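You operate a simulated robot arm through the tools that you are given. There is no shell and no other tool. Be economical: measure what you need, move in short steps, check, and stop when the job is done.

The job below is to be done with a simulated robot arm. You get a single attempt, and the scene is never put back.

JOB
Put the yellow book on the chest top behind the cloth rolls away on the back of the glue bench. Put one of the jars from the chest top behind the cloth rolls on top of the foil roll there. Open the ribbon drawer, take the purple spool from the inside of the ribbon drawer and put it on the chest top above the ribbon drawer and shut the drawer again. Any order will do. Set down upright: jar.

It is judged by the outcome, as a careful person would: the job done as asked, and still so three seconds after it is handed in. It fails if anything else is knocked over, pushed out of place, dropped, spilled or broken. Flat cloth is picked up by pressing the open fingertips on it (5 to 10 N) and closing them slowly along it; thin cloth reads only 2 to 8 mm in the jaws.

ROBOT AND FRAMES
A 7-joint arm with a two-finger parallel gripper on a trunk, on a base that drives. Base frame: it is fixed to the floor where the robot stands at the start and does not move with it; the origin is under the middle of the robot, x ahead of it, y to its left, z up; the surface under the hand at the start is at about z = 930. Lengths are in mm, angles in rad, forces in N, time in s.
Its first joint turns from -2.897 to 2.897 rad. Places, roughly: back of the glue bench (24x150 cm) [-1800, -600, 900]; chest top above the ribbon drawer (23x25 cm) [1740, -140, 920]; foil roll (6x6x5 cm) [600, 500, 1000]; purple spool (5x5x4 cm) [1800, -100, 800]; ribbon drawer [1700, 0, 800]. Payload 3.43 kg.
The TCP is the grasp point between the finger pads, 34 mm short of the fingertips. In the tool frame z runs along the fingers and y along their closing line. Largest opening 128 mm; finger width 24, thickness 12; the body of the gripper, 48 by 130 mm, starts 96 mm behind the TCP.
Orientation is told as [roll, pitch, yaw] about the base's x, y, z axes, in that order, counted from this pose: with the fingers straight down and closing along the base's y, the tool's x points along the base's -x, its y along +y and its z along -z.

CONTROLS
- The arm moves only by the tool send_rows. Its argument "rows" is a list of rows, each a list of 7 numbers: the shift along the tool's x, y, z in units of 30 mm (1.0 is 30 mm), then the turn, a rotation vector about the tool's x, y, z in units of 5 degrees (1.0 is 5 degrees), then the gripper command, from -1 (fully open) to 1 (shut), values between in proportion. In form: [[tx, ty, tz, ax, ay, az, grip], ...]. A call has 1 to 20 rows; each row shifts and turns the commanded pose from where the row before left it, along the tool's axes as they then stand. A call with a number of a shift or a turn outside -1 to 1 is refused whole. Rows are played at 5 a second. More than 50 mm and 0.15 rad between two rows, or a gripper value outside its range, and nothing of the call is played. Where a pose cannot be reached the arm comes as near as it can. A force on the tool above 40 N (or 10 N above the force at the start of the call, whichever is more), or a blocked arm, ends the call early, and 0.2 s more pass. The fingers move at their own pace (about 153 mm/s each) and stop on an object; they squeeze with about 35 N. The grip force told is the motor's: it shows also when the fingers shut on nothing. Time passes only in rows, and 0.2 s behind the last, so rows that do not move let the fingers close. The reply holds the time, the measured pose of the TCP, the force on the tool along the base axes, the opening and the grip force, in the units named above and with some noise, with the torque about the TCP (base axes, N m) and any sound that the robot's microphone picked up.
- Cameras (640 x 400 px; columns grow to the right, rows downward): "scene" is now at [196, 254.9, 1375.2]; the picture's right is [0.18, -0.98, -0.00], its down [-0.47, -0.09, -0.88] and it looks along [0.86, 0.16, -0.48] (base axes); focal length 275 px, centre (320, 200). "wrist" rides on the gripper at [76, -11, -160] in the tool frame; the picture's right is [0.15, 0.99, 0.00], its down [-0.88, 0.13, -0.46] and it looks along [-0.45, 0.07, 0.89] (tool axes); focal length 234 px, centre (320, 200). There is no depth. A picture from a camera that has moved, and an enlarged one, comes with that camera's place and axes in the base frame and with its lens.
- camera(camera): a new picture of that camera. The clock stands still meanwhile.
- steer(legs): drives the robot by 1 to 6 legs, each [ahead, turn to the left] in mm and rad, along the robot's own axes; the way and the turn of a leg run together, so that a leg with both is an arc; at most 1500 mm and 3.142 rad a leg. The arm and the cameras ride along, it lands a little off, and it stops where it bumps. It gives what a move gives.
- pan_tilt(pan, tilt): turns the head with the scene camera to pan (to the left, within 2.094 rad either way) and tilt (down, from -0.506 to 1.204), counted from straight ahead of the robot. It gives what a move gives.
- inspect(camera, box): a new picture of the part [left, top, right, bottom] of that camera's present view, enlarged. The clock stands still meanwhile.
- hand_in(): hands the job in; it is judged then, once.

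Work in short steps. Places have to be worked out from the pictures, the camera data and where the tool is seen: move nearer, look again, correct. Check each grasp and each placing, and mend what went wrong. You have 165 turns and 108 pictures in all, those below and enlarged ones among them. Open the gripper and draw the arm clear of the work before you hand the job in, unless the task says otherwise; then end with one line.

The tools are called by a JSON object that holds its "fn" and its "kwargs". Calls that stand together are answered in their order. send_rows: Moves the arm, as the interface text tells. Its arguments: {"type":"object","properties":{"rows":{"type":"array","items":{"type":"array","items":{"type":"number"}}}},"required":["rows"]} The other tools are called the same way: steer (legs) drives the base; pan_tilt (pan, tilt) turns the head that bears the scene camera; camera (camera) takes a picture; inspect (camera, box) takes an enlarged picture of a part of a camera's view; hand_in () hands the job in.

At the start:

```text
time_s: 0.0
tcp_pos: [452.5, 366.6, 1223.9]
tcp_rot: [0.003, 0.007, -0.002]
ft_force: [-0.8, 0.6, 0.1]
wrist_torque: [-0.02, -0.01, 0.0]
opening: 128.0
grip_force: 0.1
robot x, y, heading: [2.1, 4.6, -0.003]
head pan, tilt: [0.183, 0.49]
```

scene: 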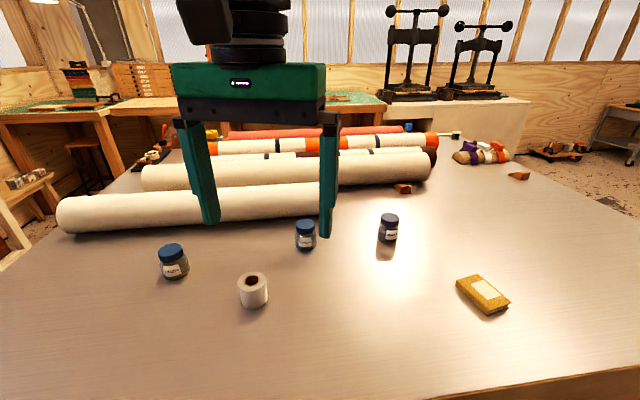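
wrist: 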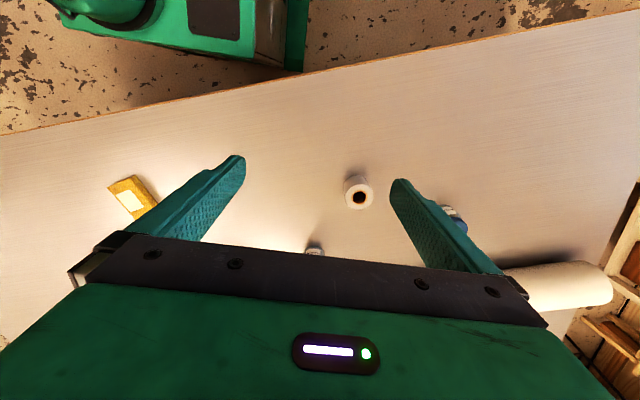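

The chest top holds three jars, the foil roll (about [557, 457]) and the book (about [640, 5]). The middle jar is at about [731, 393]. I'll move the hand nearer to that jar and look again.

{"fn": "send_rows", "kwargs": {"rows": [[-1, 0.12, 0.35, 0, 0, 0, -1], [-1, 0.12, 0.35, 0, 0, 0, -1], [-1, 0.12, 0.35, 0, 0, 0, -1], [-1, 0.12, 0.35, 0, 0, 0, -1], [-1, 0.12, 0.35, 0, 0, 0, -1], [-1, 0.12, 0.35, 0, 0, 0, -1], [-1, 0.12, 0.35, 0, 0, 0, -1], [0, 0, 0, 0, 0, 0, -1]]}}

{"fn": "camera", "kwargs": {"camera": "wrist"}}

{"fn": "camera", "kwargs": {"camera": "scene"}}

```text
time_s: 1.8
tcp_pos: [649.5, 390.0, 1154.8]
tcp_rot: [0.005, -0.004, -0.002]
ft_force: [0.8, -0.1, -0.4]
wrist_torque: [0.0, -0.04, -0.02]
opening: 128.1
grip_force: 0.1
robot x, y, heading: [2.3, 4.3, -0.003]
head pan, tilt: [0.183, 0.49]
```

```text
105 pictures are left
camera wrist: at [571.4, 377.5, 1313.2], right [-0.15, 0.99, 0.0], down [0.88, 0.13, 0.46], along [0.45, 0.07, -0.89], focal length 234 px, centre (320, 200)
```

wrist: 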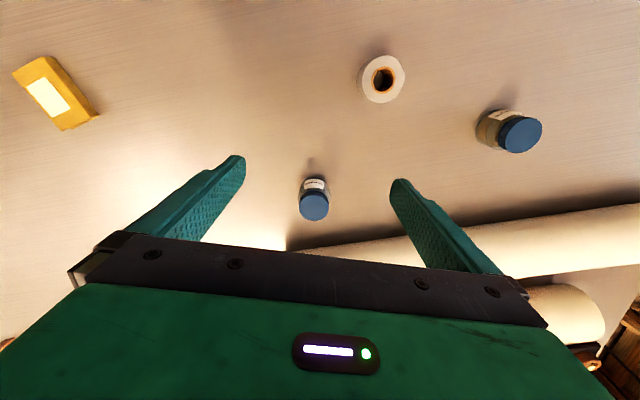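

```text
104 pictures are left
camera scene: at [196.0, 254.8, 1375.2], right [0.18, -0.98, 0.0], down [-0.47, -0.09, -0.88], along [0.86, 0.16, -0.48], focal length 275 px, centre (320, 200)
```

scene: 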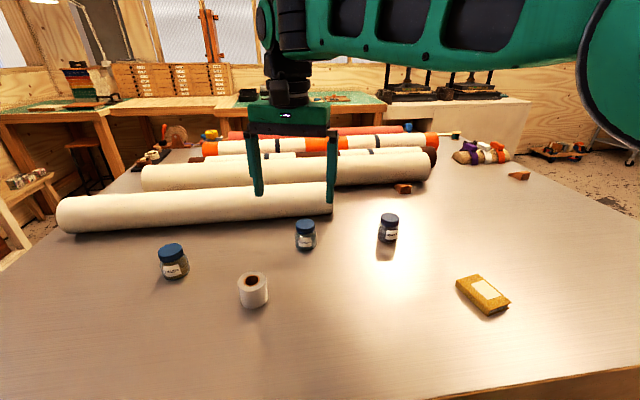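

Triangulating both views puts the middle jar's lid top at [744, 394, 991] and the foil roll's top at [558, 456, 983]. I'll move above the jar.

{"fn": "send_rows", "kwargs": {"rows": [[-0.8, 0, 0.7, 0, 0, 0, -1], [-0.8, 0.05, 0.7, 0, 0, 0, -1], [-0.8, 0.05, 0.7, 0, 0, 0, -1], [-0.75, 0, 0.7, 0, 0, 0, -1], [0, 0, 0, 0, 0, 0, -1], [0, 0, 0, 0, 0, 0, -1]]}}

{"fn": "camera", "kwargs": {"camera": "wrist"}}

```text
time_s: 3.2
tcp_pos: [743.5, 395.8, 1071.4]
tcp_rot: [0.006, -0.005, 0.0]
ft_force: [-0.2, 0.2, 0.0]
wrist_torque: [0.02, 0.0, -0.01]
opening: 128.0
grip_force: 0.0
robot x, y, heading: [-2.6, -1.2, -0.002]
head pan, tilt: [0.183, 0.49]
```

```text
103 pictures are left
camera wrist: at [666.6, 382.9, 1229.5], right [-0.15, 0.99, 0.0], down [0.88, 0.13, 0.46], along [0.46, 0.07, -0.89], focal length 234 px, centre (320, 200)
```

wrist: 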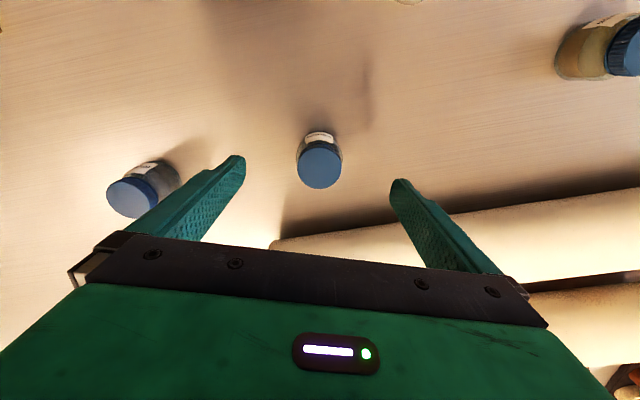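

The lid reads [747, 395], so the hand is aligned. I'll descend to z about 974 and close.

{"fn": "send_rows", "kwargs": {"rows": [[-0.1, 0, 0.8, 0, 0, 0, -1], [0, 0, 0.8, 0, 0, 0, -1], [0, 0, 0.8, 0, 0, 0, -1], [0, 0, 0.8, 0, 0, 0, -1], [0, 0, 0, 0, 0, 0, -1], [0, 0, 0, 0, 0, 0, 0.0], [0, 0, 0, 0, 0, 0, 0.4], [0, 0, 0, 0, 0, 0, 1], [0, 0, 0, 0, 0, 0, 1], [0, 0, 0, 0, 0, 0, 1]]}}

{"fn": "camera", "kwargs": {"camera": "wrist"}}

```text
time_s: 5.4
tcp_pos: [746.1, 395.1, 976.9]
tcp_rot: [0.003, -0.006, -0.002]
ft_force: [-0.8, 0.4, -1.1]
wrist_torque: [0.01, 0.0, 0.01]
opening: 54.7
grip_force: 34.8
robot x, y, heading: [-0.2, 1.7, -0.001]
head pan, tilt: [0.183, 0.49]
```

```text
102 pictures are left
camera wrist: at [669.1, 383.0, 1134.1], right [-0.15, 0.99, 0.0], down [0.88, 0.13, 0.46], along [0.46, 0.07, -0.89], focal length 234 px, centre (320, 200)
```

wrist: 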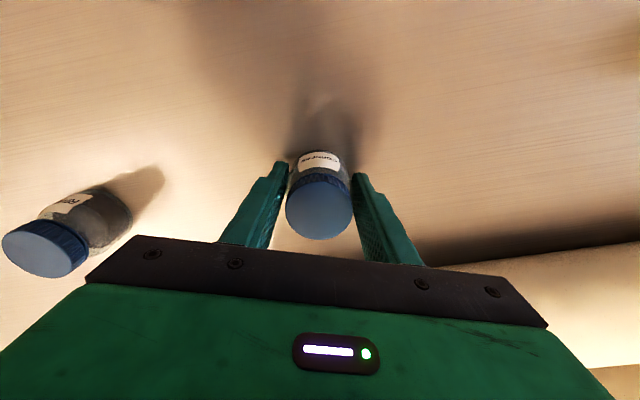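

The jar is held with a 54.7 mm opening. I'll lift it and carry it over the foil roll.

{"fn": "send_rows", "kwargs": {"rows": [[0, 0, -0.8, 0, 0, 0, 1], [0, 0, -1, 0, 0, 0, 1], [0, 0, -1, 0, 0, 0, 1], [0, 0, -0.8, 0, 0, 0, 1], [0.8, 0.25, 0, 0, 0, 0, 1], [0.8, 0.25, 0, 0, 0, 0, 1], [0.8, 0.25, 0, 0, 0, 0, 1], [0.8, 0.25, 0, 0, 0, 0, 1], [0.8, 0.25, 0, 0, 0, 0, 1], [0.8, 0.25, 0, 0, 0, 0, 1], [0.8, 0.25, 0, 0, 0, 0, 1], [0.7, 0.28, 0, 0, 0, 0, 1], [0, 0, 0, 0, 0, 0, 1], [0, 0, 0, 0, 0, 0, 1]]}}

{"fn": "camera", "kwargs": {"camera": "wrist"}}

{"fn": "inspect", "kwargs": {"camera": "scene", "box": [160, 150, 400, 320]}}

```text
time_s: 8.4
tcp_pos: [557.7, 454.7, 1083.2]
tcp_rot: [0.001, -0.006, -0.001]
ft_force: [-0.1, -0.1, -2.5]
wrist_torque: [0.0, 0.03, -0.03]
opening: 54.6
grip_force: 34.8
robot x, y, heading: [-1.4, 7.3, 0.0]
head pan, tilt: [0.183, 0.49]
```

```text
101 pictures are left
camera wrist: at [480.7, 442.9, 1240.7], right [-0.15, 0.99, 0.0], down [0.88, 0.13, 0.46], along [0.46, 0.07, -0.89], focal length 234 px, centre (320, 200)
```

wrist: 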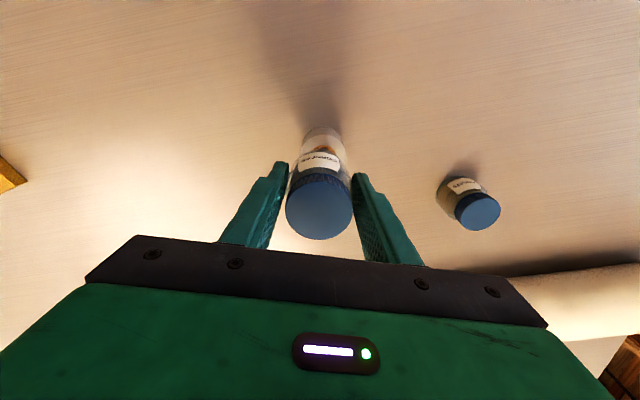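

```text
2.35 times, centred on (280, 235) of scene
camera zoom: at [196.1, 254.9, 1375.2], right [0.18, -0.98, 0.0], down [-0.47, -0.09, -0.88], along [0.86, 0.16, -0.48], focal length 646 px, centre (414, 118)
```

zoom: 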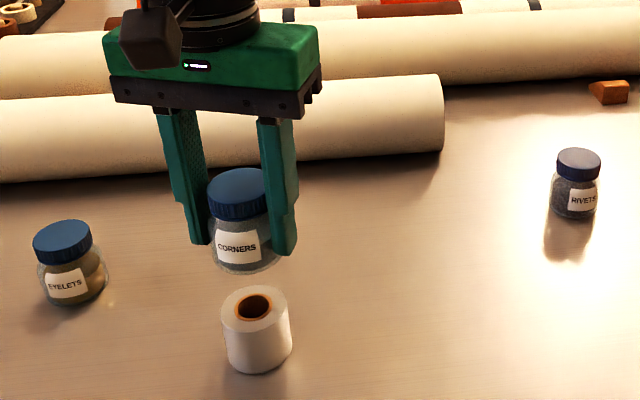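

Jar and roll are aligned within about 3 mm. I'll lower most of the way, then feel for contact.

{"fn": "send_rows", "kwargs": {"rows": [[0, 0.05, 0.4, 0, 0, 0, 1], [0, 0, 0.4, 0, 0, 0, 1], [0, 0, 0.4, 0, 0, 0, 1], [0, 0, 0.3, 0, 0, 0, 1], [0, 0, 0, 0, 0, 0, 1], [0, 0, 0, 0, 0, 0, 1]]}}

{"fn": "inspect", "kwargs": {"camera": "scene", "box": [190, 210, 310, 310]}}

```text
time_s: 9.8
tcp_pos: [556.0, 457.1, 1037.9]
tcp_rot: [0.005, -0.007, -0.002]
ft_force: [-0.7, 0.8, -2.2]
wrist_torque: [0.03, 0.01, 0.01]
opening: 54.7
grip_force: 35.2
robot x, y, heading: [1.3, 3.5, 0.003]
head pan, tilt: [0.183, 0.49]
```

```text
4.00 times, centred on (250, 260) of scene
camera zoom: at [196.1, 254.9, 1375.2], right [0.18, -0.98, 0.0], down [-0.47, -0.09, -0.88], along [0.86, 0.16, -0.48], focal length 1099 px, centre (600, -40)
```

zoom: 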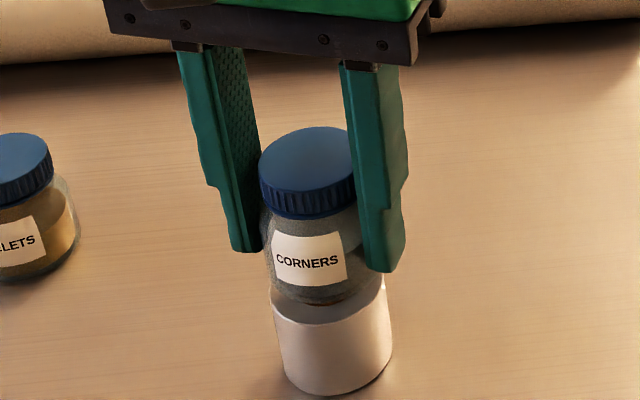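

It lines up well. I'll lower in small steps to contact.

{"fn": "send_rows", "kwargs": {"rows": [[0, -0.03, 0.1, 0, 0, 0, 1], [0, 0, 0.1, 0, 0, 0, 1], [0, 0, 0, 0, 0, 0, 1]]}}

```text
time_s: 10.6
tcp_pos: [557.8, 456.0, 1033.0]
tcp_rot: [0.003, -0.005, -0.002]
ft_force: [-0.4, -0.2, -2.2]
wrist_torque: [0.0, 0.0, 0.01]
opening: 54.7
grip_force: 34.6
robot x, y, heading: [-2.6, 5.4, -0.0]
head pan, tilt: [0.183, 0.49]
```

No contact at z=1033, so I'll keep lowering.

{"fn": "send_rows", "kwargs": {"rows": [[0, 0, 0.08, 0, 0, 0, 1], [0, 0, 0.04, 0, 0, 0, 1], [0, 0, 0, 0, 0, 0, 1]]}}

```text
time_s: 11.4
tcp_pos: [557.2, 457.4, 1028.5]
tcp_rot: [0.002, -0.006, -0.002]
ft_force: [0.0, 0.1, -2.3]
wrist_torque: [-0.02, 0.01, -0.01]
opening: 54.7
grip_force: 34.2
robot x, y, heading: [-4.9, 1.0, 0.003]
head pan, tilt: [0.183, 0.49]
```

Still free at z=1028.5. I'll lower a bit more.

{"fn": "send_rows", "kwargs": {"rows": [[0, 0, 0.06, 0, 0, 0, 1], [0, 0, 0.03, 0, 0, 0, 1], [0, 0, 0, 0, 0, 0, 1]]}}

```text
time_s: 12.2
tcp_pos: [557.2, 456.4, 1026.1]
tcp_rot: [0.005, -0.004, -0.002]
ft_force: [0.1, -1.2, 1.7]
wrist_torque: [-0.09, -0.08, -0.01]
opening: 54.8
grip_force: 34.8
robot x, y, heading: [-1.9, 3.6, -0.003]
head pan, tilt: [0.183, 0.49]
```

Contact: the z force rose from -2.3 to +1.7 N. I'll open the fingers, then draw straight up.

{"fn": "send_rows", "kwargs": {"rows": [[0, 0, 0, 0, 0, 0, 0.1], [0, 0, 0, 0, 0, 0, -0.1], [0, 0, 0, 0, 0, 0, -0.5], [0, 0, 0, 0, 0, 0, -1], [0, 0, 0, 0, 0, 0, -1], [0, 0, -0.6, 0, 0, 0, -1], [0, 0, -1, 0, 0, 0, -1], [0, 0, -1, 0, 0, 0, -1], [0, 0, -1, 0, 0, 0, -1], [0, 0, -1, 0, 0, 0, -1], [0, 0, -1, 0, 0, 0, -1], [0, 0, 0, 0, 0, 0, -1]]}}

{"fn": "camera", "kwargs": {"camera": "wrist"}}

{"fn": "camera", "kwargs": {"camera": "scene"}}

```text
time_s: 14.8
tcp_pos: [555.2, 455.7, 1192.6]
tcp_rot: [0.005, -0.002, 0.0]
ft_force: [-0.2, 0.8, 0.6]
wrist_torque: [0.01, 0.01, 0.0]
opening: 128.0
grip_force: 0.0
robot x, y, heading: [-0.8, 6.5, 0.002]
head pan, tilt: [0.183, 0.49]
```

```text
98 pictures are left
camera wrist: at [478.7, 442.7, 1350.9], right [-0.15, 0.99, 0.0], down [0.88, 0.13, 0.46], along [0.45, 0.07, -0.89], focal length 234 px, centre (320, 200)
```

wrist: 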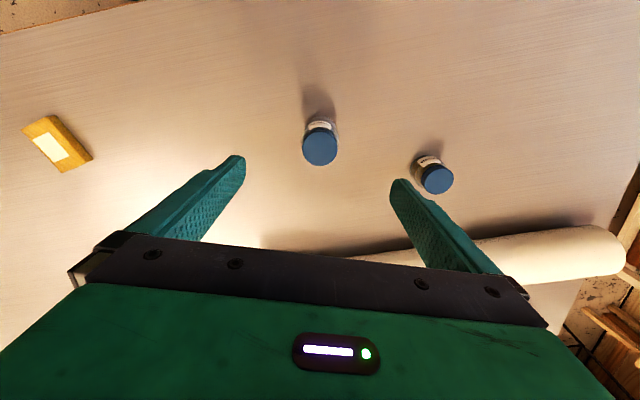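

```text
97 pictures are left
camera scene: at [196.1, 254.9, 1375.2], right [0.18, -0.98, 0.0], down [-0.47, -0.09, -0.88], along [0.86, 0.16, -0.48], focal length 275 px, centre (320, 200)
```

scene: 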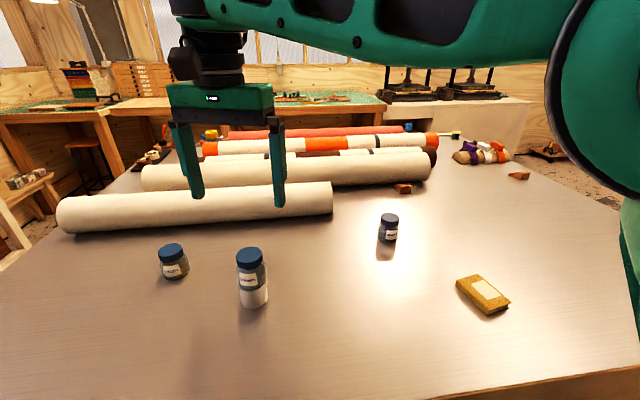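

The jar stands on the foil roll. Next is the book: its scene corners give a centre near [644, 5], long axis about 28° from x, roughly 85x50 mm. I'll move above it with the yaw turned.

{"fn": "send_rows", "kwargs": {"rows": [[-0.1, -1, 0, 0, 0, 0, -1], [-0.1, -1, 0, 0, 0, 0, -1], [-0.1, -1, 0, 0, 0, 0, -1], [-0.1, -1, 0, 0, 0, 0, -1], [-0.1, -1, 0, 0, 0, 0, -1], [-0.1, -1, 0, 0, 0, 0, -1], [-0.1, -1, 0, 0, 0, 0, -1], [-0.1, -1, 0.2, 0, 0, 0, -1], [-0.1, -1, 0.2, 0, 0, 0, -1], [-0.1, -1, 0.2, 0, 0, 0, -1], [-0.1, -1, 0.2, 0, 0, 0, -1], [-0.1, -1, 0.2, 0, 0, 0, -1], [-0.1, -1, 0.2, 0, 0, 0, -1], [-0.1, -1, 0.2, 0, 0, 0, -1], [-0.1, -0.9, 0.2, 0, 0, 0, -1], [0, 0, 0, 0, 0, 0, -1], [0, 0, 0, 0, 0, 0, -1]]}}

{"fn": "camera", "kwargs": {"camera": "wrist"}}

```text
time_s: 18.4
tcp_pos: [600.6, 9.5, 1145.5]
tcp_rot: [0.004, -0.004, 0.0]
ft_force: [-0.3, -0.5, 0.3]
wrist_torque: [0.0, -0.02, 0.04]
opening: 128.1
grip_force: 0.1
robot x, y, heading: [1.5, 3.7, -0.001]
head pan, tilt: [0.183, 0.49]
```

```text
96 pictures are left
camera wrist: at [524.3, -4.0, 1303.3], right [-0.15, 0.99, 0.0], down [0.88, 0.13, 0.46], along [0.46, 0.07, -0.89], focal length 234 px, centre (320, 200)
```

wrist: 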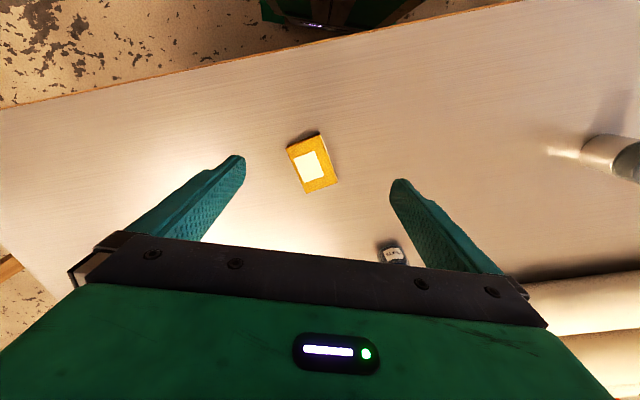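

The book's centre is at [647, 3], with long axis at about 27° and short side 55 mm. I'll move over it, turn, and lower partway.

{"fn": "send_rows", "kwargs": {"rows": [[-0.8, -0.1, 0.5, 0, 0, 0, -1], [-0.75, -0.1, 0.5, 0, 0, 0, -1], [0, 0, 0.6, 0, 0, -1, -1], [0, 0, 0.6, 0, 0, -1, -1], [0, 0, 0.6, 0, 0, -1, -1], [0, 0, 0.5, 0, 0, -1, -1], [0, 0, 0, 0, 0, -1, -1], [0, 0, 0, 0, 0, -0.5, -1], [0, 0, 0, 0, 0, 0, -1], [0, 0, 0, 0, 0, 0, -1]]}}

{"fn": "camera", "kwargs": {"camera": "wrist"}}

```text
time_s: 20.6
tcp_pos: [648.9, 4.3, 1046.3]
tcp_rot: [0.002, -0.008, 0.479]
ft_force: [0.1, -0.4, 0.6]
wrist_torque: [0.02, -0.01, 0.0]
opening: 128.2
grip_force: 0.1
robot x, y, heading: [-3.8, 1.7, 0.001]
head pan, tilt: [0.183, 0.49]
```

```text
95 pictures are left
camera wrist: at [584.5, -42.4, 1203.2], right [-0.59, 0.81, 0.0], down [0.72, 0.52, 0.46], along [0.37, 0.27, -0.89], focal length 234 px, centre (320, 200)
```

wrist: 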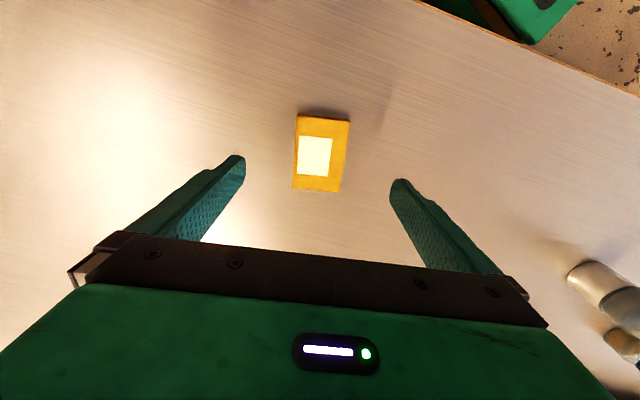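

Centre is [647.5, 2.5] and the axis is about 30°. I'll add 2.5° of yaw and descend to z about 971.

{"fn": "send_rows", "kwargs": {"rows": [[0, 0, 0.6, 0, 0, -0.5, -1], [0, 0, 0.6, 0, 0, 0, -1], [0, 0, 0.6, 0, 0, 0, -1], [0, 0, 0.5, 0, 0, 0, -1], [0, 0, 0.2, 0, 0, 0, -1], [0, 0, 0, 0, 0, 0, -1], [0, 0, 0, 0, 0, 0, -1]]}}

{"fn": "camera", "kwargs": {"camera": "wrist"}}

```text
time_s: 22.2
tcp_pos: [649.6, 1.5, 970.4]
tcp_rot: [0.003, -0.007, 0.522]
ft_force: [-0.7, -0.2, 0.1]
wrist_torque: [0.02, 0.01, 0.0]
opening: 128.0
grip_force: 0.1
robot x, y, heading: [-4.5, 6.6, 0.001]
head pan, tilt: [0.183, 0.49]
```

```text
94 pictures are left
camera wrist: at [587.9, -46.2, 1128.3], right [-0.62, 0.78, 0.0], down [0.7, 0.55, 0.46], along [0.36, 0.29, -0.89], focal length 234 px, centre (320, 200)
```

wrist: 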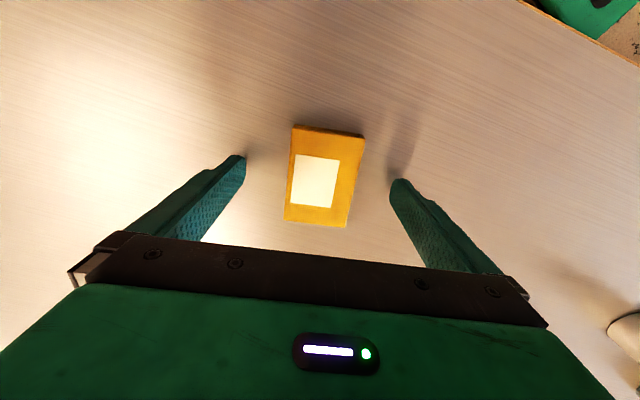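

The book is centred between the fingers. Closing gently.

{"fn": "send_rows", "kwargs": {"rows": [[0, 0, 0, 0, 0, 0, -0.3], [0, 0, 0, 0, 0, 0, 0.0], [0, 0, 0, 0, 0, 0, 0.3], [0, 0, 0, 0, 0, 0, 1], [0, 0, 0, 0, 0, 0, 1], [0, 0, 0, 0, 0, 0, 1]]}}

```text
time_s: 23.6
tcp_pos: [648.1, 2.8, 971.1]
tcp_rot: [0.001, -0.006, 0.525]
ft_force: [0.8, -1.3, 1.7]
wrist_torque: [0.07, -0.05, -0.06]
opening: 57.1
grip_force: 35.2
robot x, y, heading: [0.5, 4.6, -0.0]
head pan, tilt: [0.183, 0.49]
```

Gripped at 57 mm. I'll lift and look.

{"fn": "send_rows", "kwargs": {"rows": [[0, 0, -0.4, 0, 0, 0, 1], [0, 0, -0.7, 0, 0, 0, 1], [0, 0, -1, 0, 0, 0, 1], [0, 0, -1, 0, 0, 0, 1], [0, 0, -1, 0, 0, 0, 1], [0, 0, -1, 0, 0, 0, 1], [0, 0, -1, 0, 0, 0, 1], [0, 0, -1, 0, 0, 0, 1], [0, 0, 0, 0, 0, 0, 1]]}}

{"fn": "camera", "kwargs": {"camera": "wrist"}}

{"fn": "pan_tilt", "kwargs": {"pan": 2.05, "tilt": 0.4}}

{"fn": "camera", "kwargs": {"camera": "scene"}}

```text
time_s: 25.6
tcp_pos: [647.8, 3.0, 1183.8]
tcp_rot: [0.002, -0.007, 0.524]
ft_force: [0.5, 0.1, -0.5]
wrist_torque: [0.0, -0.02, 0.02]
opening: 56.9
grip_force: 34.4
robot x, y, heading: [-2.3, 2.3, 0.003]
head pan, tilt: [0.183, 0.49]
```

```text
93 pictures are left
camera wrist: at [586.0, -45.6, 1340.3], right [-0.62, 0.78, 0.0], down [0.7, 0.55, 0.46], along [0.36, 0.29, -0.89], focal length 234 px, centre (320, 200)
```

wrist: 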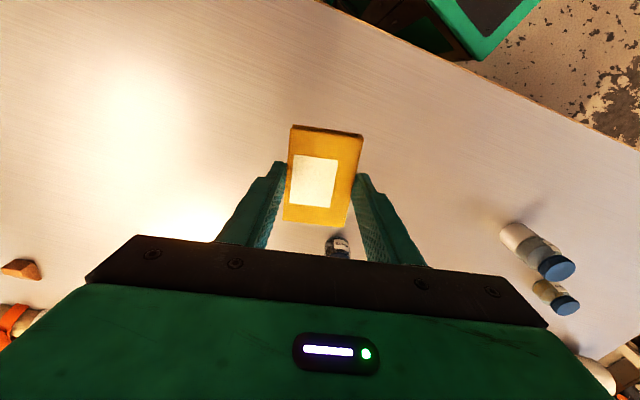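

```text
time_s: 27.4
tcp_pos: [647.4, 3.2, 1182.1]
tcp_rot: [0.002, -0.008, 0.523]
ft_force: [-0.2, -0.3, -0.5]
wrist_torque: [0.0, 0.01, 0.07]
opening: 57.0
grip_force: 35.0
robot x, y, heading: [-0.3, 2.3, -0.001]
head pan, tilt: [2.051, 0.4]
```

```text
92 pictures are left
camera scene: at [63.8, 320.4, 1385.3], right [0.89, 0.46, -0.01], down [0.17, -0.35, -0.92], along [-0.43, 0.82, -0.38], focal length 275 px, centre (320, 200)
```

scene: 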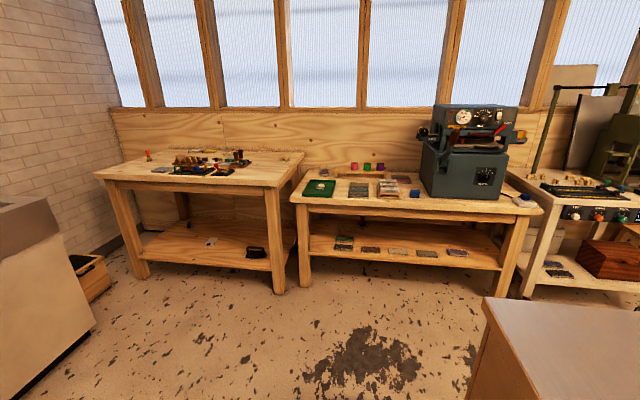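

The book is held. Now I'll look to the right and behind.

{"fn": "pan_tilt", "kwargs": {"pan": -2.05, "tilt": 0.4}}

{"fn": "camera", "kwargs": {"camera": "scene"}}

```text
time_s: 30.8
tcp_pos: [646.7, 4.4, 1182.3]
tcp_rot: [0.001, -0.007, 0.522]
ft_force: [-1.1, -0.1, -0.5]
wrist_torque: [0.0, 0.0, 0.01]
opening: 56.7
grip_force: 34.5
robot x, y, heading: [-0.6, 3.7, -0.001]
head pan, tilt: [-2.051, 0.4]
```

```text
91 pictures are left
camera scene: at [63.8, 156.0, 1385.3], right [-0.89, 0.46, 0.01], down [0.17, 0.35, -0.92], along [-0.43, -0.82, -0.38], focal length 275 px, centre (320, 200)
```

scene: 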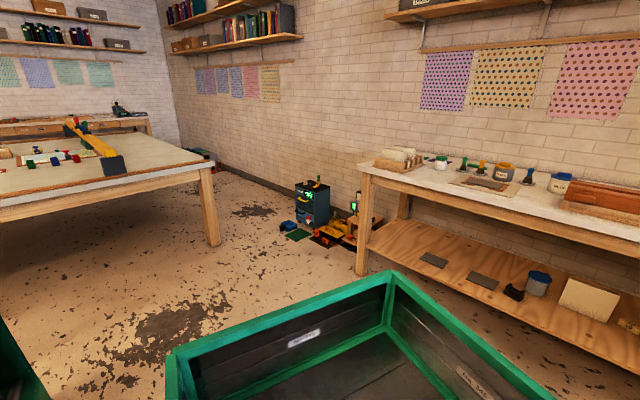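

The glue bench (white top with glue jars) is behind me to the right. Its front edge is roughly the line from [-923, -1173] to [-1320, -71], and the room is skewed about 19° to my frame. I'll back off and turn to face it.

{"fn": "steer", "kwargs": {"legs": [[-350, 0], [0, -2.8]]}}

{"fn": "pan_tilt", "kwargs": {"pan": 0, "tilt": 0.35}}

{"fn": "camera", "kwargs": {"camera": "scene"}}

```text
time_s: 40.6
tcp_pos: [-969.6, -207.6, 1182.4]
tcp_rot: [0.002, -0.006, -2.29]
ft_force: [0.4, 0.2, -1.3]
wrist_torque: [-0.01, 0.0, 0.03]
opening: 57.0
grip_force: 35.2
robot x, y, heading: [-341.5, -33.2, -2.815]
head pan, tilt: [-2.051, 0.4]
```

```text
time_s: 42.6
tcp_pos: [-955.3, -202.7, 1189.4]
tcp_rot: [-0.004, -0.017, -2.289]
ft_force: [-0.4, -0.6, -1.6]
wrist_torque: [0.02, 0.01, -0.02]
opening: 56.8
grip_force: 35.2
robot x, y, heading: [-346.1, -31.3, -2.815]
head pan, tilt: [0.0, 0.351]
```

```text
90 pictures are left
camera scene: at [-460.3, -320.5, 1388.0], right [-0.32, 0.95, 0.0], down [0.34, 0.12, -0.93], along [-0.88, -0.3, -0.36], focal length 275 px, centre (320, 200)
```

scene: 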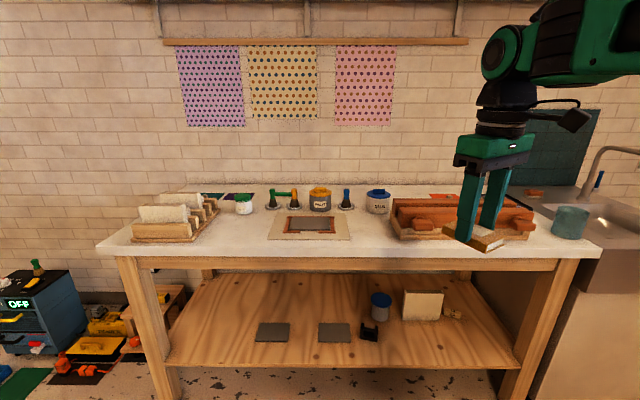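

Now I'll look closely at the bench back for free room.

{"fn": "inspect", "kwargs": {"camera": "scene", "box": [90, 160, 350, 260]}}

{"fn": "inspect", "kwargs": {"camera": "scene", "box": [340, 160, 600, 260]}}

```text
2.46 times, centred on (220, 210) of scene
camera zoom: at [-460.3, -320.5, 1388.0], right [-0.32, 0.95, 0.0], down [0.34, 0.12, -0.93], along [-0.88, -0.3, -0.36], focal length 676 px, centre (566, 175)
```

zoom: 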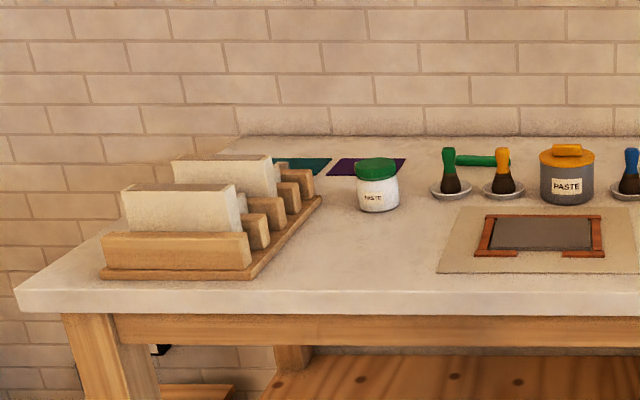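

```text
2.46 times, centred on (470, 210) of scene
camera zoom: at [-460.3, -320.5, 1388.0], right [-0.32, 0.95, 0.0], down [0.34, 0.12, -0.93], along [-0.88, -0.3, -0.36], focal length 676 px, centre (-49, 175)
```

zoom: 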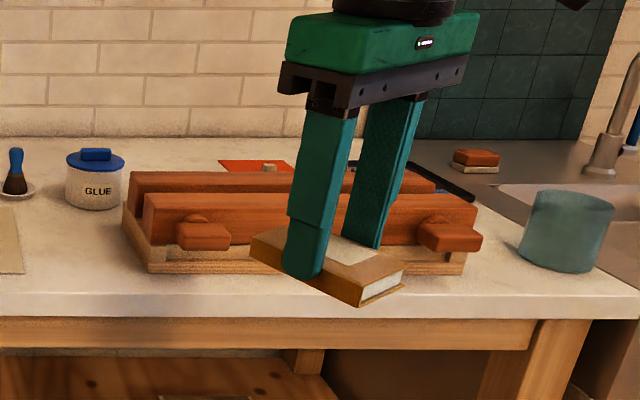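

There's a free stretch at the back between the green brush and the orange sheet. I'll take the target as about [-1800, -550], so I drive 560 mm toward the bench and check clearance.

{"fn": "steer", "kwargs": {"legs": [[560, 0]]}}

{"fn": "pan_tilt", "kwargs": {"pan": -0.1, "tilt": 0.7}}

{"fn": "camera", "kwargs": {"camera": "scene"}}

{"fn": "camera", "kwargs": {"camera": "wrist"}}

```text
time_s: 45.8
tcp_pos: [-1473.4, -377.2, 1190.1]
tcp_rot: [-0.004, -0.017, -2.294]
ft_force: [-0.6, -0.2, -1.0]
wrist_torque: [-0.02, -0.02, -0.02]
opening: 57.1
grip_force: 34.9
robot x, y, heading: [-859.7, -207.9, -2.818]
head pan, tilt: [0.0, 0.351]
```

```text
time_s: 46.6
tcp_pos: [-1459.6, -373.4, 1198.0]
tcp_rot: [-0.012, -0.028, -2.294]
ft_force: [0.0, 0.3, -0.8]
wrist_torque: [0.01, 0.02, -0.03]
opening: 56.9
grip_force: 34.9
robot x, y, heading: [-863.1, -211.6, -2.81]
head pan, tilt: [-0.099, 0.7]
```

```text
87 pictures are left
camera scene: at [-973.5, -486.1, 1356.8], right [-0.23, 0.97, 0.0], down [0.64, 0.15, -0.76], along [-0.74, -0.17, -0.65], focal length 275 px, centre (320, 200)
```

scene: 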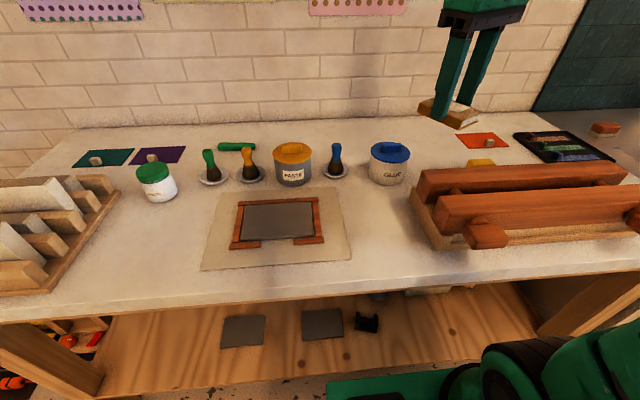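

```text
86 pictures are left
camera wrist: at [-1414.2, -306.3, 1353.9], right [0.84, -0.54, -0.02], down [-0.47, -0.74, 0.48], along [-0.27, -0.39, -0.88], focal length 234 px, centre (320, 200)
```

wrist: 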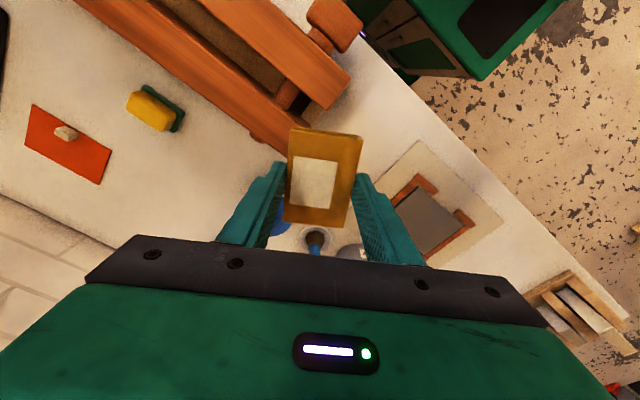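

The back stretch is clear; I'll aim for about [-1812, -558]. I need to get about 90 mm closer, so I check the base clearance first.

{"fn": "pan_tilt", "kwargs": {"pan": 0, "tilt": 1.2}}

{"fn": "camera", "kwargs": {"camera": "scene"}}

```text
time_s: 47.5
tcp_pos: [-1459.9, -371.7, 1198.3]
tcp_rot: [-0.013, -0.027, -2.293]
ft_force: [0.2, 0.0, -1.1]
wrist_torque: [0.02, 0.02, -0.02]
opening: 56.9
grip_force: 35.1
robot x, y, heading: [-860.9, -213.3, -2.814]
head pan, tilt: [0.0, 1.201]
```

```text
85 pictures are left
camera scene: at [-943.2, -484.7, 1321.2], right [-0.32, 0.95, 0.0], down [0.89, 0.3, -0.35], along [-0.33, -0.11, -0.94], focal length 275 px, centre (320, 200)
```

scene: 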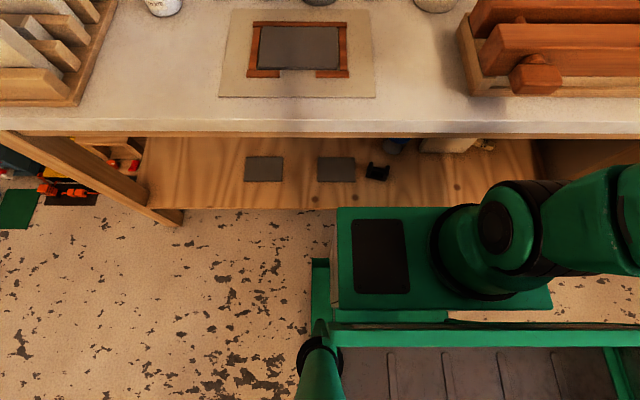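

The robot's front block top is near z=755, about 115 mm short of the bench edge. I'll drive 75 mm more.

{"fn": "steer", "kwargs": {"legs": [[75, 0]]}}

{"fn": "pan_tilt", "kwargs": {"pan": 0, "tilt": 0.6}}

{"fn": "camera", "kwargs": {"camera": "scene"}}

```text
time_s: 48.6
tcp_pos: [-1531.8, -395.9, 1197.1]
tcp_rot: [-0.012, -0.028, -2.293]
ft_force: [0.4, 0.0, -1.0]
wrist_torque: [-0.02, -0.01, 0.0]
opening: 57.0
grip_force: 34.8
robot x, y, heading: [-934.3, -232.2, -2.809]
head pan, tilt: [0.0, 1.201]
```

```text
time_s: 49.6
tcp_pos: [-1517.1, -390.9, 1206.1]
tcp_rot: [-0.018, -0.037, -2.292]
ft_force: [-0.3, -1.1, 0.3]
wrist_torque: [-0.02, 0.01, 0.01]
opening: 57.1
grip_force: 34.7
robot x, y, heading: [-931.7, -234.7, -2.813]
head pan, tilt: [0.0, 0.6]
```

```text
84 pictures are left
camera scene: at [-1046.1, -519.6, 1365.2], right [-0.32, 0.95, 0.0], down [0.55, 0.18, -0.82], along [-0.77, -0.26, -0.58], focal length 275 px, centre (320, 200)
```

scene: 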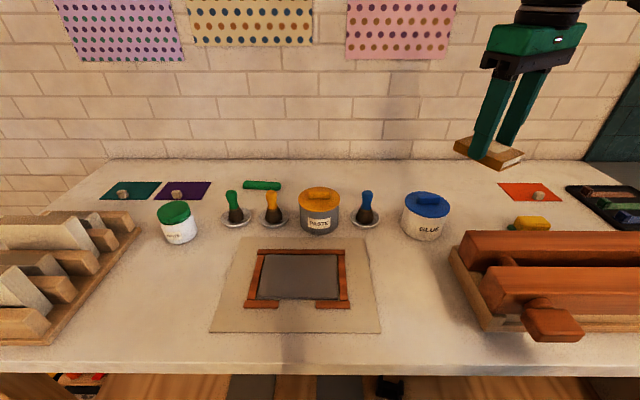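

Target is [-1815, -529]. The hand has tilted about 0.04 rad, so I'll level it, square the book to the bench, and move out over the spot at height.

{"fn": "send_rows", "kwargs": {"rows": [[0, 0, 0, -0.2, 0.42, 0, 1], [0, 0, 0, 0, 0, 1, 1], [0, 0, 0, 0, 0, 1, 1], [0, 0, 0, 0, 0, 1, 1], [0, 0, 0, 0, 0, 1, 1], [0, 0, 0, 0, 0, 1, 1], [0, 0, 0, 0, 0, 0.9, 1], [-1, 0.1, 0, 0, 0, 0, 1], [-1, 0.1, 0, 0, 0, 0, 1], [-1, 0.1, 0, 0, 0, 0, 1], [-1, 0.1, 0, 0, 0, 0, 1], [-1, 0.1, 0, 0, 0, 0, 1], [-1, 0.1, 0, 0, 0, 0, 1], [-1, 0.1, 0, 0, 0, 0, 1], [-1, 0.1, 0, 0, 0, 0, 1], [-1, 0.1, 0, 0, 0, 0, 1], [-1, 0.1, 0, 0, 0, 0, 1], [0, 0, 0, 0, 0, 0, 1]]}}

{"fn": "camera", "kwargs": {"camera": "scene"}}

{"fn": "camera", "kwargs": {"camera": "wrist"}}

```text
time_s: 53.4
tcp_pos: [-1789.6, -517.6, 1205.1]
tcp_rot: [0.002, -0.001, -2.809]
ft_force: [0.1, -0.5, -2.0]
wrist_torque: [0.01, 0.02, 0.0]
opening: 56.9
grip_force: 34.5
robot x, y, heading: [-932.5, -231.9, -2.813]
head pan, tilt: [0.0, 0.6]
```

```text
83 pictures are left
camera scene: at [-1046.3, -519.7, 1365.3], right [-0.32, 0.95, 0.0], down [0.55, 0.18, -0.82], along [-0.77, -0.26, -0.58], focal length 275 px, centre (320, 200)
```

scene: 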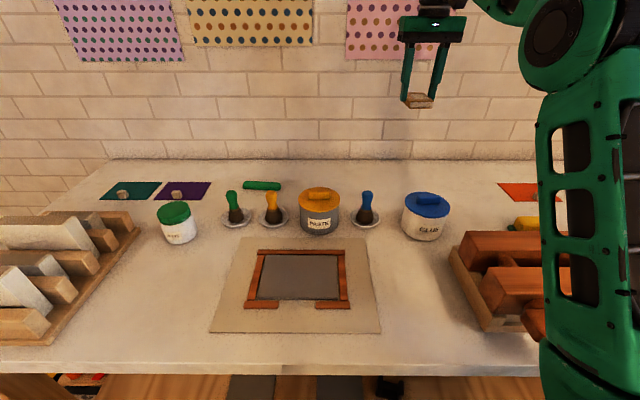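

```text
82 pictures are left
camera wrist: at [-1723.0, -482.0, 1364.0], right [0.46, -0.89, 0.0], down [-0.79, -0.41, 0.46], along [-0.41, -0.21, -0.89], focal length 234 px, centre (320, 200)
```

wrist: 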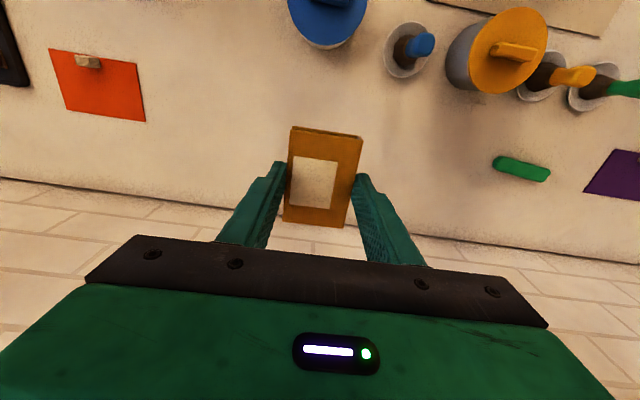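

The spot below the book (n about 1860, clear of the pots) is good. I'll go 20 mm further back and lower to about z=955.

{"fn": "send_rows", "kwargs": {"rows": [[-0.35, 0, 0.5, 0, 0, 0, 1], [-0.35, 0, 1, 0, 0, 0, 1], [0, 0, 1, 0, 0, 0, 1], [0, 0, 1, 0, 0, 0, 1], [0, 0, 1, 0, 0, 0, 1], [0, 0, 1, 0, 0, 0, 1], [0, 0, 1, 0, 0, 0, 1], [0, 0, 0.8, 0, 0, 0, 1], [0, 0, 0.6, 0, 0, 0, 1], [0, 0, 0, 0, 0, 0, 1], [0, 0, 0, 0, 0, 0, 1]]}}

{"fn": "camera", "kwargs": {"camera": "scene"}}

```text
time_s: 55.8
tcp_pos: [-1809.8, -526.0, 967.4]
tcp_rot: [0.001, -0.001, -2.807]
ft_force: [-0.7, 0.0, -0.2]
wrist_torque: [-0.02, 0.02, -0.02]
opening: 56.9
grip_force: 35.1
robot x, y, heading: [-933.3, -235.0, -2.814]
head pan, tilt: [0.0, 0.6]
```

```text
81 pictures are left
camera scene: at [-1046.3, -519.6, 1365.3], right [-0.32, 0.95, 0.0], down [0.55, 0.18, -0.82], along [-0.77, -0.26, -0.58], focal length 275 px, centre (320, 200)
```

scene: 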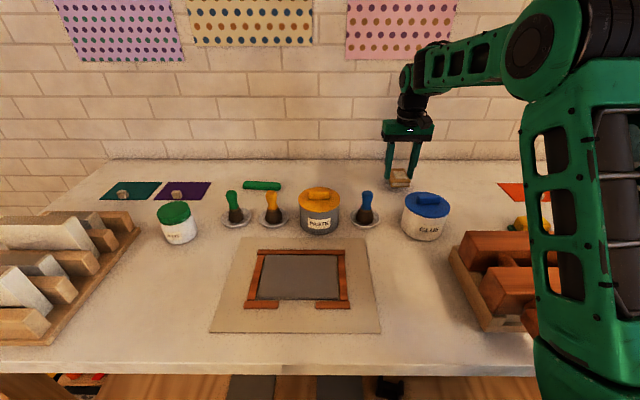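

Still clear of the surface. I'll lower in small steps until contact.

{"fn": "send_rows", "kwargs": {"rows": [[0, 0, 0.2, 0, 0, 0, 1], [0, 0, 0.2, 0, 0, 0, 1], [0, 0, 0.15, 0, 0, 0, 1], [0, 0, 0.1, 0, 0, 0, 1], [0, 0, 0, 0, 0, 0, 1]]}}

{"fn": "inspect", "kwargs": {"camera": "scene", "box": [340, 110, 460, 210]}}

```text
time_s: 57.0
tcp_pos: [-1810.3, -527.4, 950.1]
tcp_rot: [0.001, -0.002, -2.808]
ft_force: [-1.0, -1.1, -1.1]
wrist_torque: [-0.03, 0.0, -0.01]
opening: 56.8
grip_force: 35.3
robot x, y, heading: [-933.0, -235.0, -2.812]
head pan, tilt: [0.0, 0.6]
```

```text
4.00 times, centred on (400, 160) of scene
camera zoom: at [-1046.3, -519.6, 1365.3], right [-0.32, 0.95, 0.0], down [0.55, 0.18, -0.82], along [-0.77, -0.26, -0.58], focal length 1099 px, centre (0, 360)
```

zoom: 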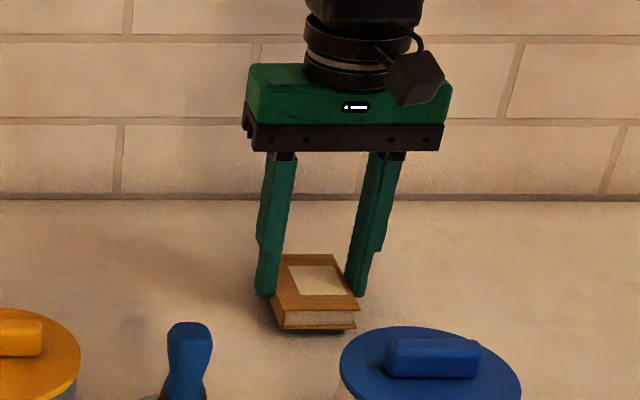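

Nearly down, with a shadow gap of about 10 mm. I'll keep lowering.

{"fn": "send_rows", "kwargs": {"rows": [[0, 0, 0.12, 0, 0, 0, 1], [0, 0, 0.1, 0, 0, 0, 1], [0, 0, 0, 0, 0, 0, 1]]}}

```text
time_s: 57.8
tcp_pos: [-1811.8, -524.5, 943.3]
tcp_rot: [-0.002, -0.003, -2.808]
ft_force: [0.3, 0.0, -1.2]
wrist_torque: [0.01, 0.01, 0.02]
opening: 57.0
grip_force: 35.4
robot x, y, heading: [-932.6, -236.5, -2.817]
head pan, tilt: [0.0, 0.6]
```

No contact yet. Continuing in 2 mm steps.

{"fn": "send_rows", "kwargs": {"rows": [[0, 0, 0.08, 0, 0, 0, 1], [0, 0, 0.07, 0, 0, 0, 1], [0, 0, 0, 0, 0, 0, 1]]}}

```text
time_s: 58.6
tcp_pos: [-1811.9, -525.3, 940.8]
tcp_rot: [0.001, -0.004, -2.809]
ft_force: [2.0, 2.0, 11.0]
wrist_torque: [-0.05, 0.47, -0.06]
opening: 56.8
grip_force: 35.2
robot x, y, heading: [-934.0, -233.7, -2.82]
head pan, tilt: [0.0, 0.6]
```

Contact at 11 N. I'll release and rise.

{"fn": "send_rows", "kwargs": {"rows": [[0, 0, -0.03, 0, 0, 0, 0.1], [0, 0, 0, 0, 0, 0, 0.0], [0, 0, 0, 0, 0, 0, -0.2], [0, 0, 0, 0, 0, 0, -0.4], [0, 0, -0.5, 0, 0, 0, -0.4], [0, 0, -1, 0, 0, 0, -0.4], [0, 0, -1, 0, 0, 0, -0.4], [0, 0, -1, 0, 0, 0, -0.4], [0, 0, -1, 0, 0, 0, -0.4], [0, 0, -1, 0, 0, 0, -0.4], [0, 0, -1, 0, 0, 0, -0.4], [0, 0, -1, 0, 0, 0, -0.4], [0, 0, -1, 0, 0, 0, -0.4], [0.5, 0, -0.5, 0, 0, 0, -0.4], [1, 0, 0, 0, 0, 0, -0.4], [1, 0, 0, 0, 0, 0, -0.4], [1, 0, 0, 0, 0, 0, -0.4]]}}

{"fn": "camera", "kwargs": {"camera": "scene"}}

```text
time_s: 62.2
tcp_pos: [-1711.4, -492.4, 1210.2]
tcp_rot: [0.003, 0.0, -2.809]
ft_force: [-0.7, -0.5, 0.1]
wrist_torque: [0.05, -0.07, 0.02]
opening: 89.7
grip_force: 0.1
robot x, y, heading: [-936.9, -236.2, -2.815]
head pan, tilt: [0.0, 0.6]
```

```text
79 pictures are left
camera scene: at [-1046.8, -519.8, 1365.2], right [-0.32, 0.95, 0.0], down [0.55, 0.18, -0.82], along [-0.77, -0.26, -0.58], focal length 275 px, centre (320, 200)
```

scene: 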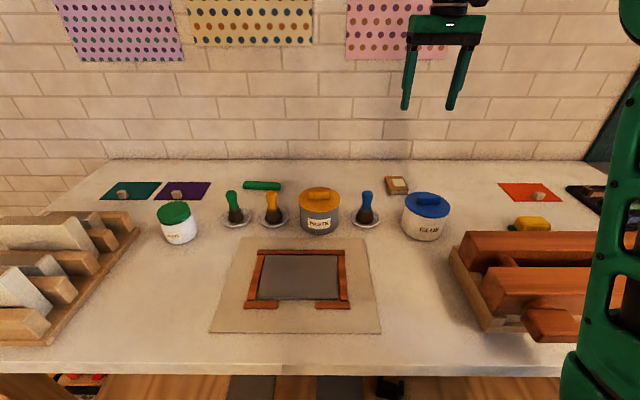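

The book lies flat on the back of the glue bench with nothing disturbed. I'll retract the arm, back off and turn toward the chest's right side to look for the ribbon drawer.

{"fn": "send_rows", "kwargs": {"rows": [[1, 0, 0, 0, 0, 0, -0.4], [1, 0, 0, 0, 0, 0, -0.4], [1, 0, 0, 0, 0, 0, -0.4], [1, 0, 0, 0, 0, 0, -0.4], [1, 0, 0, 0, 0, 0, -0.4], [1, 0, 0, 0, 0, 0, -0.4], [1, 0, 0, 0, 0, 0, -0.4], [1, 0, 0, 0, 0, 0, -0.4], [1, 0, 0, 0, 0, 0, -0.4], [1, 0, 0, 0, 0, 0, -0.4], [0, 0, 0, 0, 0, 0, -0.4]]}}

{"fn": "steer", "kwargs": {"legs": [[-500, 0], [0, 2.1]]}}

{"fn": "pan_tilt", "kwargs": {"pan": 0.2, "tilt": 0.3}}

{"fn": "camera", "kwargs": {"camera": "scene"}}

```text
time_s: 64.6
tcp_pos: [-1429.0, -392.5, 1208.5]
tcp_rot: [-0.001, -0.002, -2.807]
ft_force: [-0.2, 0.5, 0.1]
wrist_torque: [-0.02, 0.01, 0.04]
opening: 89.5
grip_force: 0.1
robot x, y, heading: [-930.2, -235.6, -2.816]
head pan, tilt: [0.0, 0.6]
```

```text
time_s: 73.1
tcp_pos: [-92.6, -441.0, 1208.8]
tcp_rot: [0.001, -0.002, -0.757]
ft_force: [0.1, 0.3, -1.1]
wrist_torque: [-0.02, 0.01, -0.03]
opening: 89.6
grip_force: 0.1
robot x, y, heading: [-477.4, -91.4, -0.764]
head pan, tilt: [0.0, 0.6]
```

```text
time_s: 73.9
tcp_pos: [-105.4, -430.7, 1215.2]
tcp_rot: [-0.001, -0.016, -0.758]
ft_force: [1.0, 0.2, -0.5]
wrist_torque: [-0.01, -0.01, 0.01]
opening: 89.6
grip_force: 0.0
robot x, y, heading: [-479.0, -90.7, -0.77]
head pan, tilt: [0.201, 0.3]
```

```text
78 pictures are left
camera scene: at [-158.6, -46.2, 1392.7], right [-0.54, -0.84, 0.0], down [-0.26, 0.17, -0.95], along [0.8, -0.51, -0.31], focal length 275 px, centre (320, 200)
```

scene: 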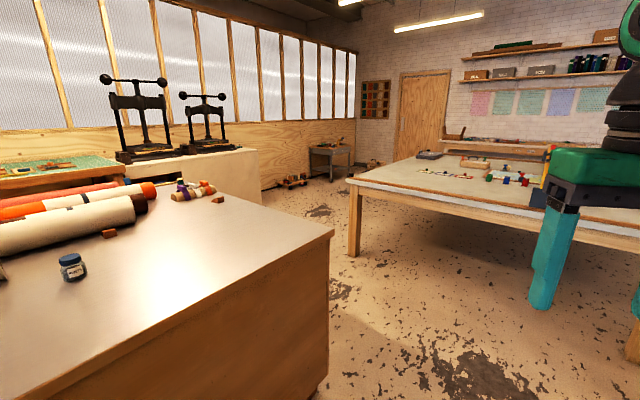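

The chest's right edge runs parallel to the room axis, with an aisle about 700 mm wide between it and the cutting table. I'll drive around in stages.

{"fn": "steer", "kwargs": {"legs": [[0, -0.24], [995, 0], [0, 0.966]]}}

{"fn": "pan_tilt", "kwargs": {"pan": 0, "tilt": 0.4}}

{"fn": "camera", "kwargs": {"camera": "scene"}}

```text
time_s: 82.8
tcp_pos: [548.1, -921.2, 1214.1]
tcp_rot: [-0.002, -0.017, -0.025]
ft_force: [1.5, -0.7, 0.3]
wrist_torque: [0.03, 0.01, 0.01]
opening: 89.9
grip_force: 0.1
robot x, y, heading: [42.8, -928.9, -0.032]
head pan, tilt: [0.201, 0.3]
```

```text
time_s: 83.5
tcp_pos: [532.3, -921.9, 1220.4]
tcp_rot: [-0.002, -0.029, -0.027]
ft_force: [-0.4, -0.4, -0.2]
wrist_torque: [0.0, -0.02, -0.03]
opening: 89.7
grip_force: 0.1
robot x, y, heading: [42.4, -924.8, -0.034]
head pan, tilt: [0.0, 0.4]
```

```text
77 pictures are left
camera scene: at [250.9, -698.7, 1383.5], right [-0.03, -1.0, 0.0], down [-0.4, 0.01, -0.92], along [0.92, -0.03, -0.4], focal length 275 px, centre (320, 200)
```

scene: 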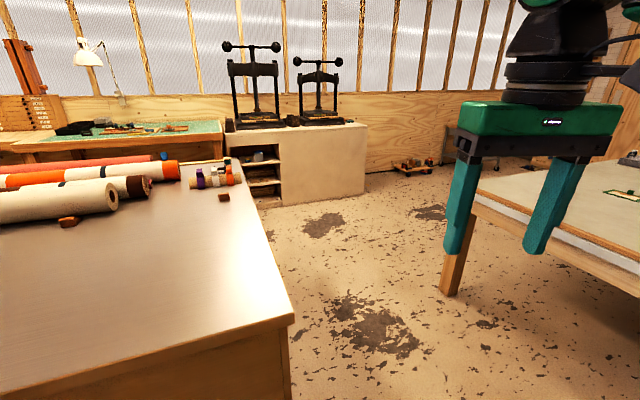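

The chest's far right corner is at about [1933, -205]. The ribbon drawer must be near that corner, so I drive along the aisle.

{"fn": "steer", "kwargs": {"legs": [[760, -0.02], [0, 0.38], [800, 0]]}}

{"fn": "pan_tilt", "kwargs": {"pan": 0.9, "tilt": 0.6}}

{"fn": "camera", "kwargs": {"camera": "scene"}}

```text
time_s: 92.9
tcp_pos: [2023.2, -531.7, 1220.3]
tcp_rot: [-0.002, -0.03, 0.325]
ft_force: [-0.6, 0.3, -0.2]
wrist_torque: [-0.03, 0.03, -0.03]
opening: 89.6
grip_force: 0.0
robot x, y, heading: [1563.7, -704.4, 0.321]
head pan, tilt: [0.0, 0.4]
```

```text
time_s: 94.1
tcp_pos: [2008.2, -537.3, 1226.3]
tcp_rot: [0.001, -0.04, 0.327]
ft_force: [0.6, -0.4, -0.4]
wrist_torque: [-0.03, 0.0, 0.0]
opening: 89.4
grip_force: 0.1
robot x, y, heading: [1564.8, -706.1, 0.319]
head pan, tilt: [0.901, 0.6]
```

```text
76 pictures are left
camera scene: at [1622.5, -366.4, 1365.8], right [0.94, -0.34, -0.01], down [-0.2, -0.53, -0.82], along [0.28, 0.77, -0.57], focal length 275 px, centre (320, 200)
```

scene: 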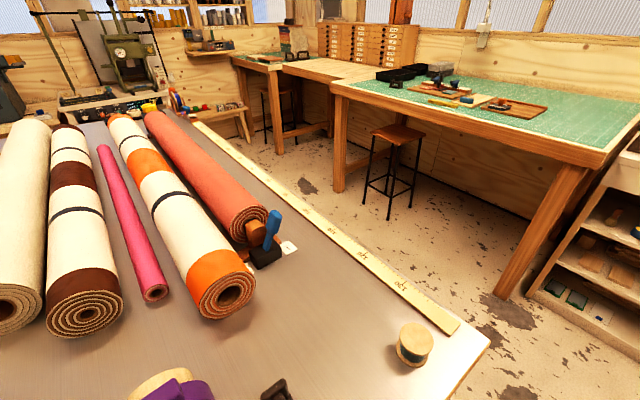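

The far-right corner holds a measuring tape spool and a ruler. I'll look down at the chest's right face for the drawer.

{"fn": "pan_tilt", "kwargs": {"pan": 0.9, "tilt": 1.2}}

{"fn": "camera", "kwargs": {"camera": "scene"}}

```text
time_s: 95.1
tcp_pos: [2008.3, -536.7, 1226.4]
tcp_rot: [0.0, -0.039, 0.327]
ft_force: [0.2, 0.1, -0.2]
wrist_torque: [0.0, 0.01, -0.02]
opening: 89.7
grip_force: 0.1
robot x, y, heading: [1565.1, -703.8, 0.32]
head pan, tilt: [0.901, 1.201]
```

```text
75 pictures are left
camera scene: at [1610.7, -397.1, 1321.5], right [0.94, -0.34, -0.01], down [-0.32, -0.88, -0.36], along [0.11, 0.34, -0.93], focal length 275 px, centre (320, 200)
```

scene: 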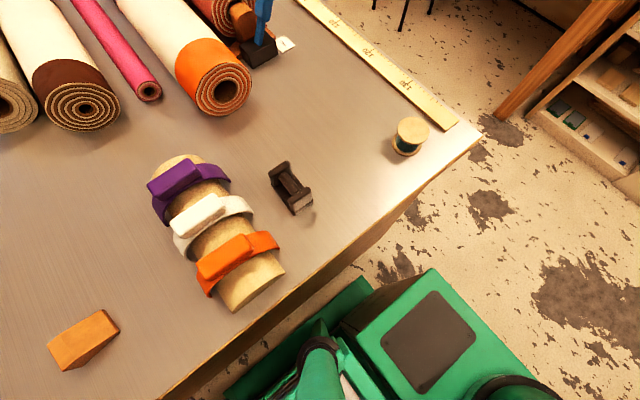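

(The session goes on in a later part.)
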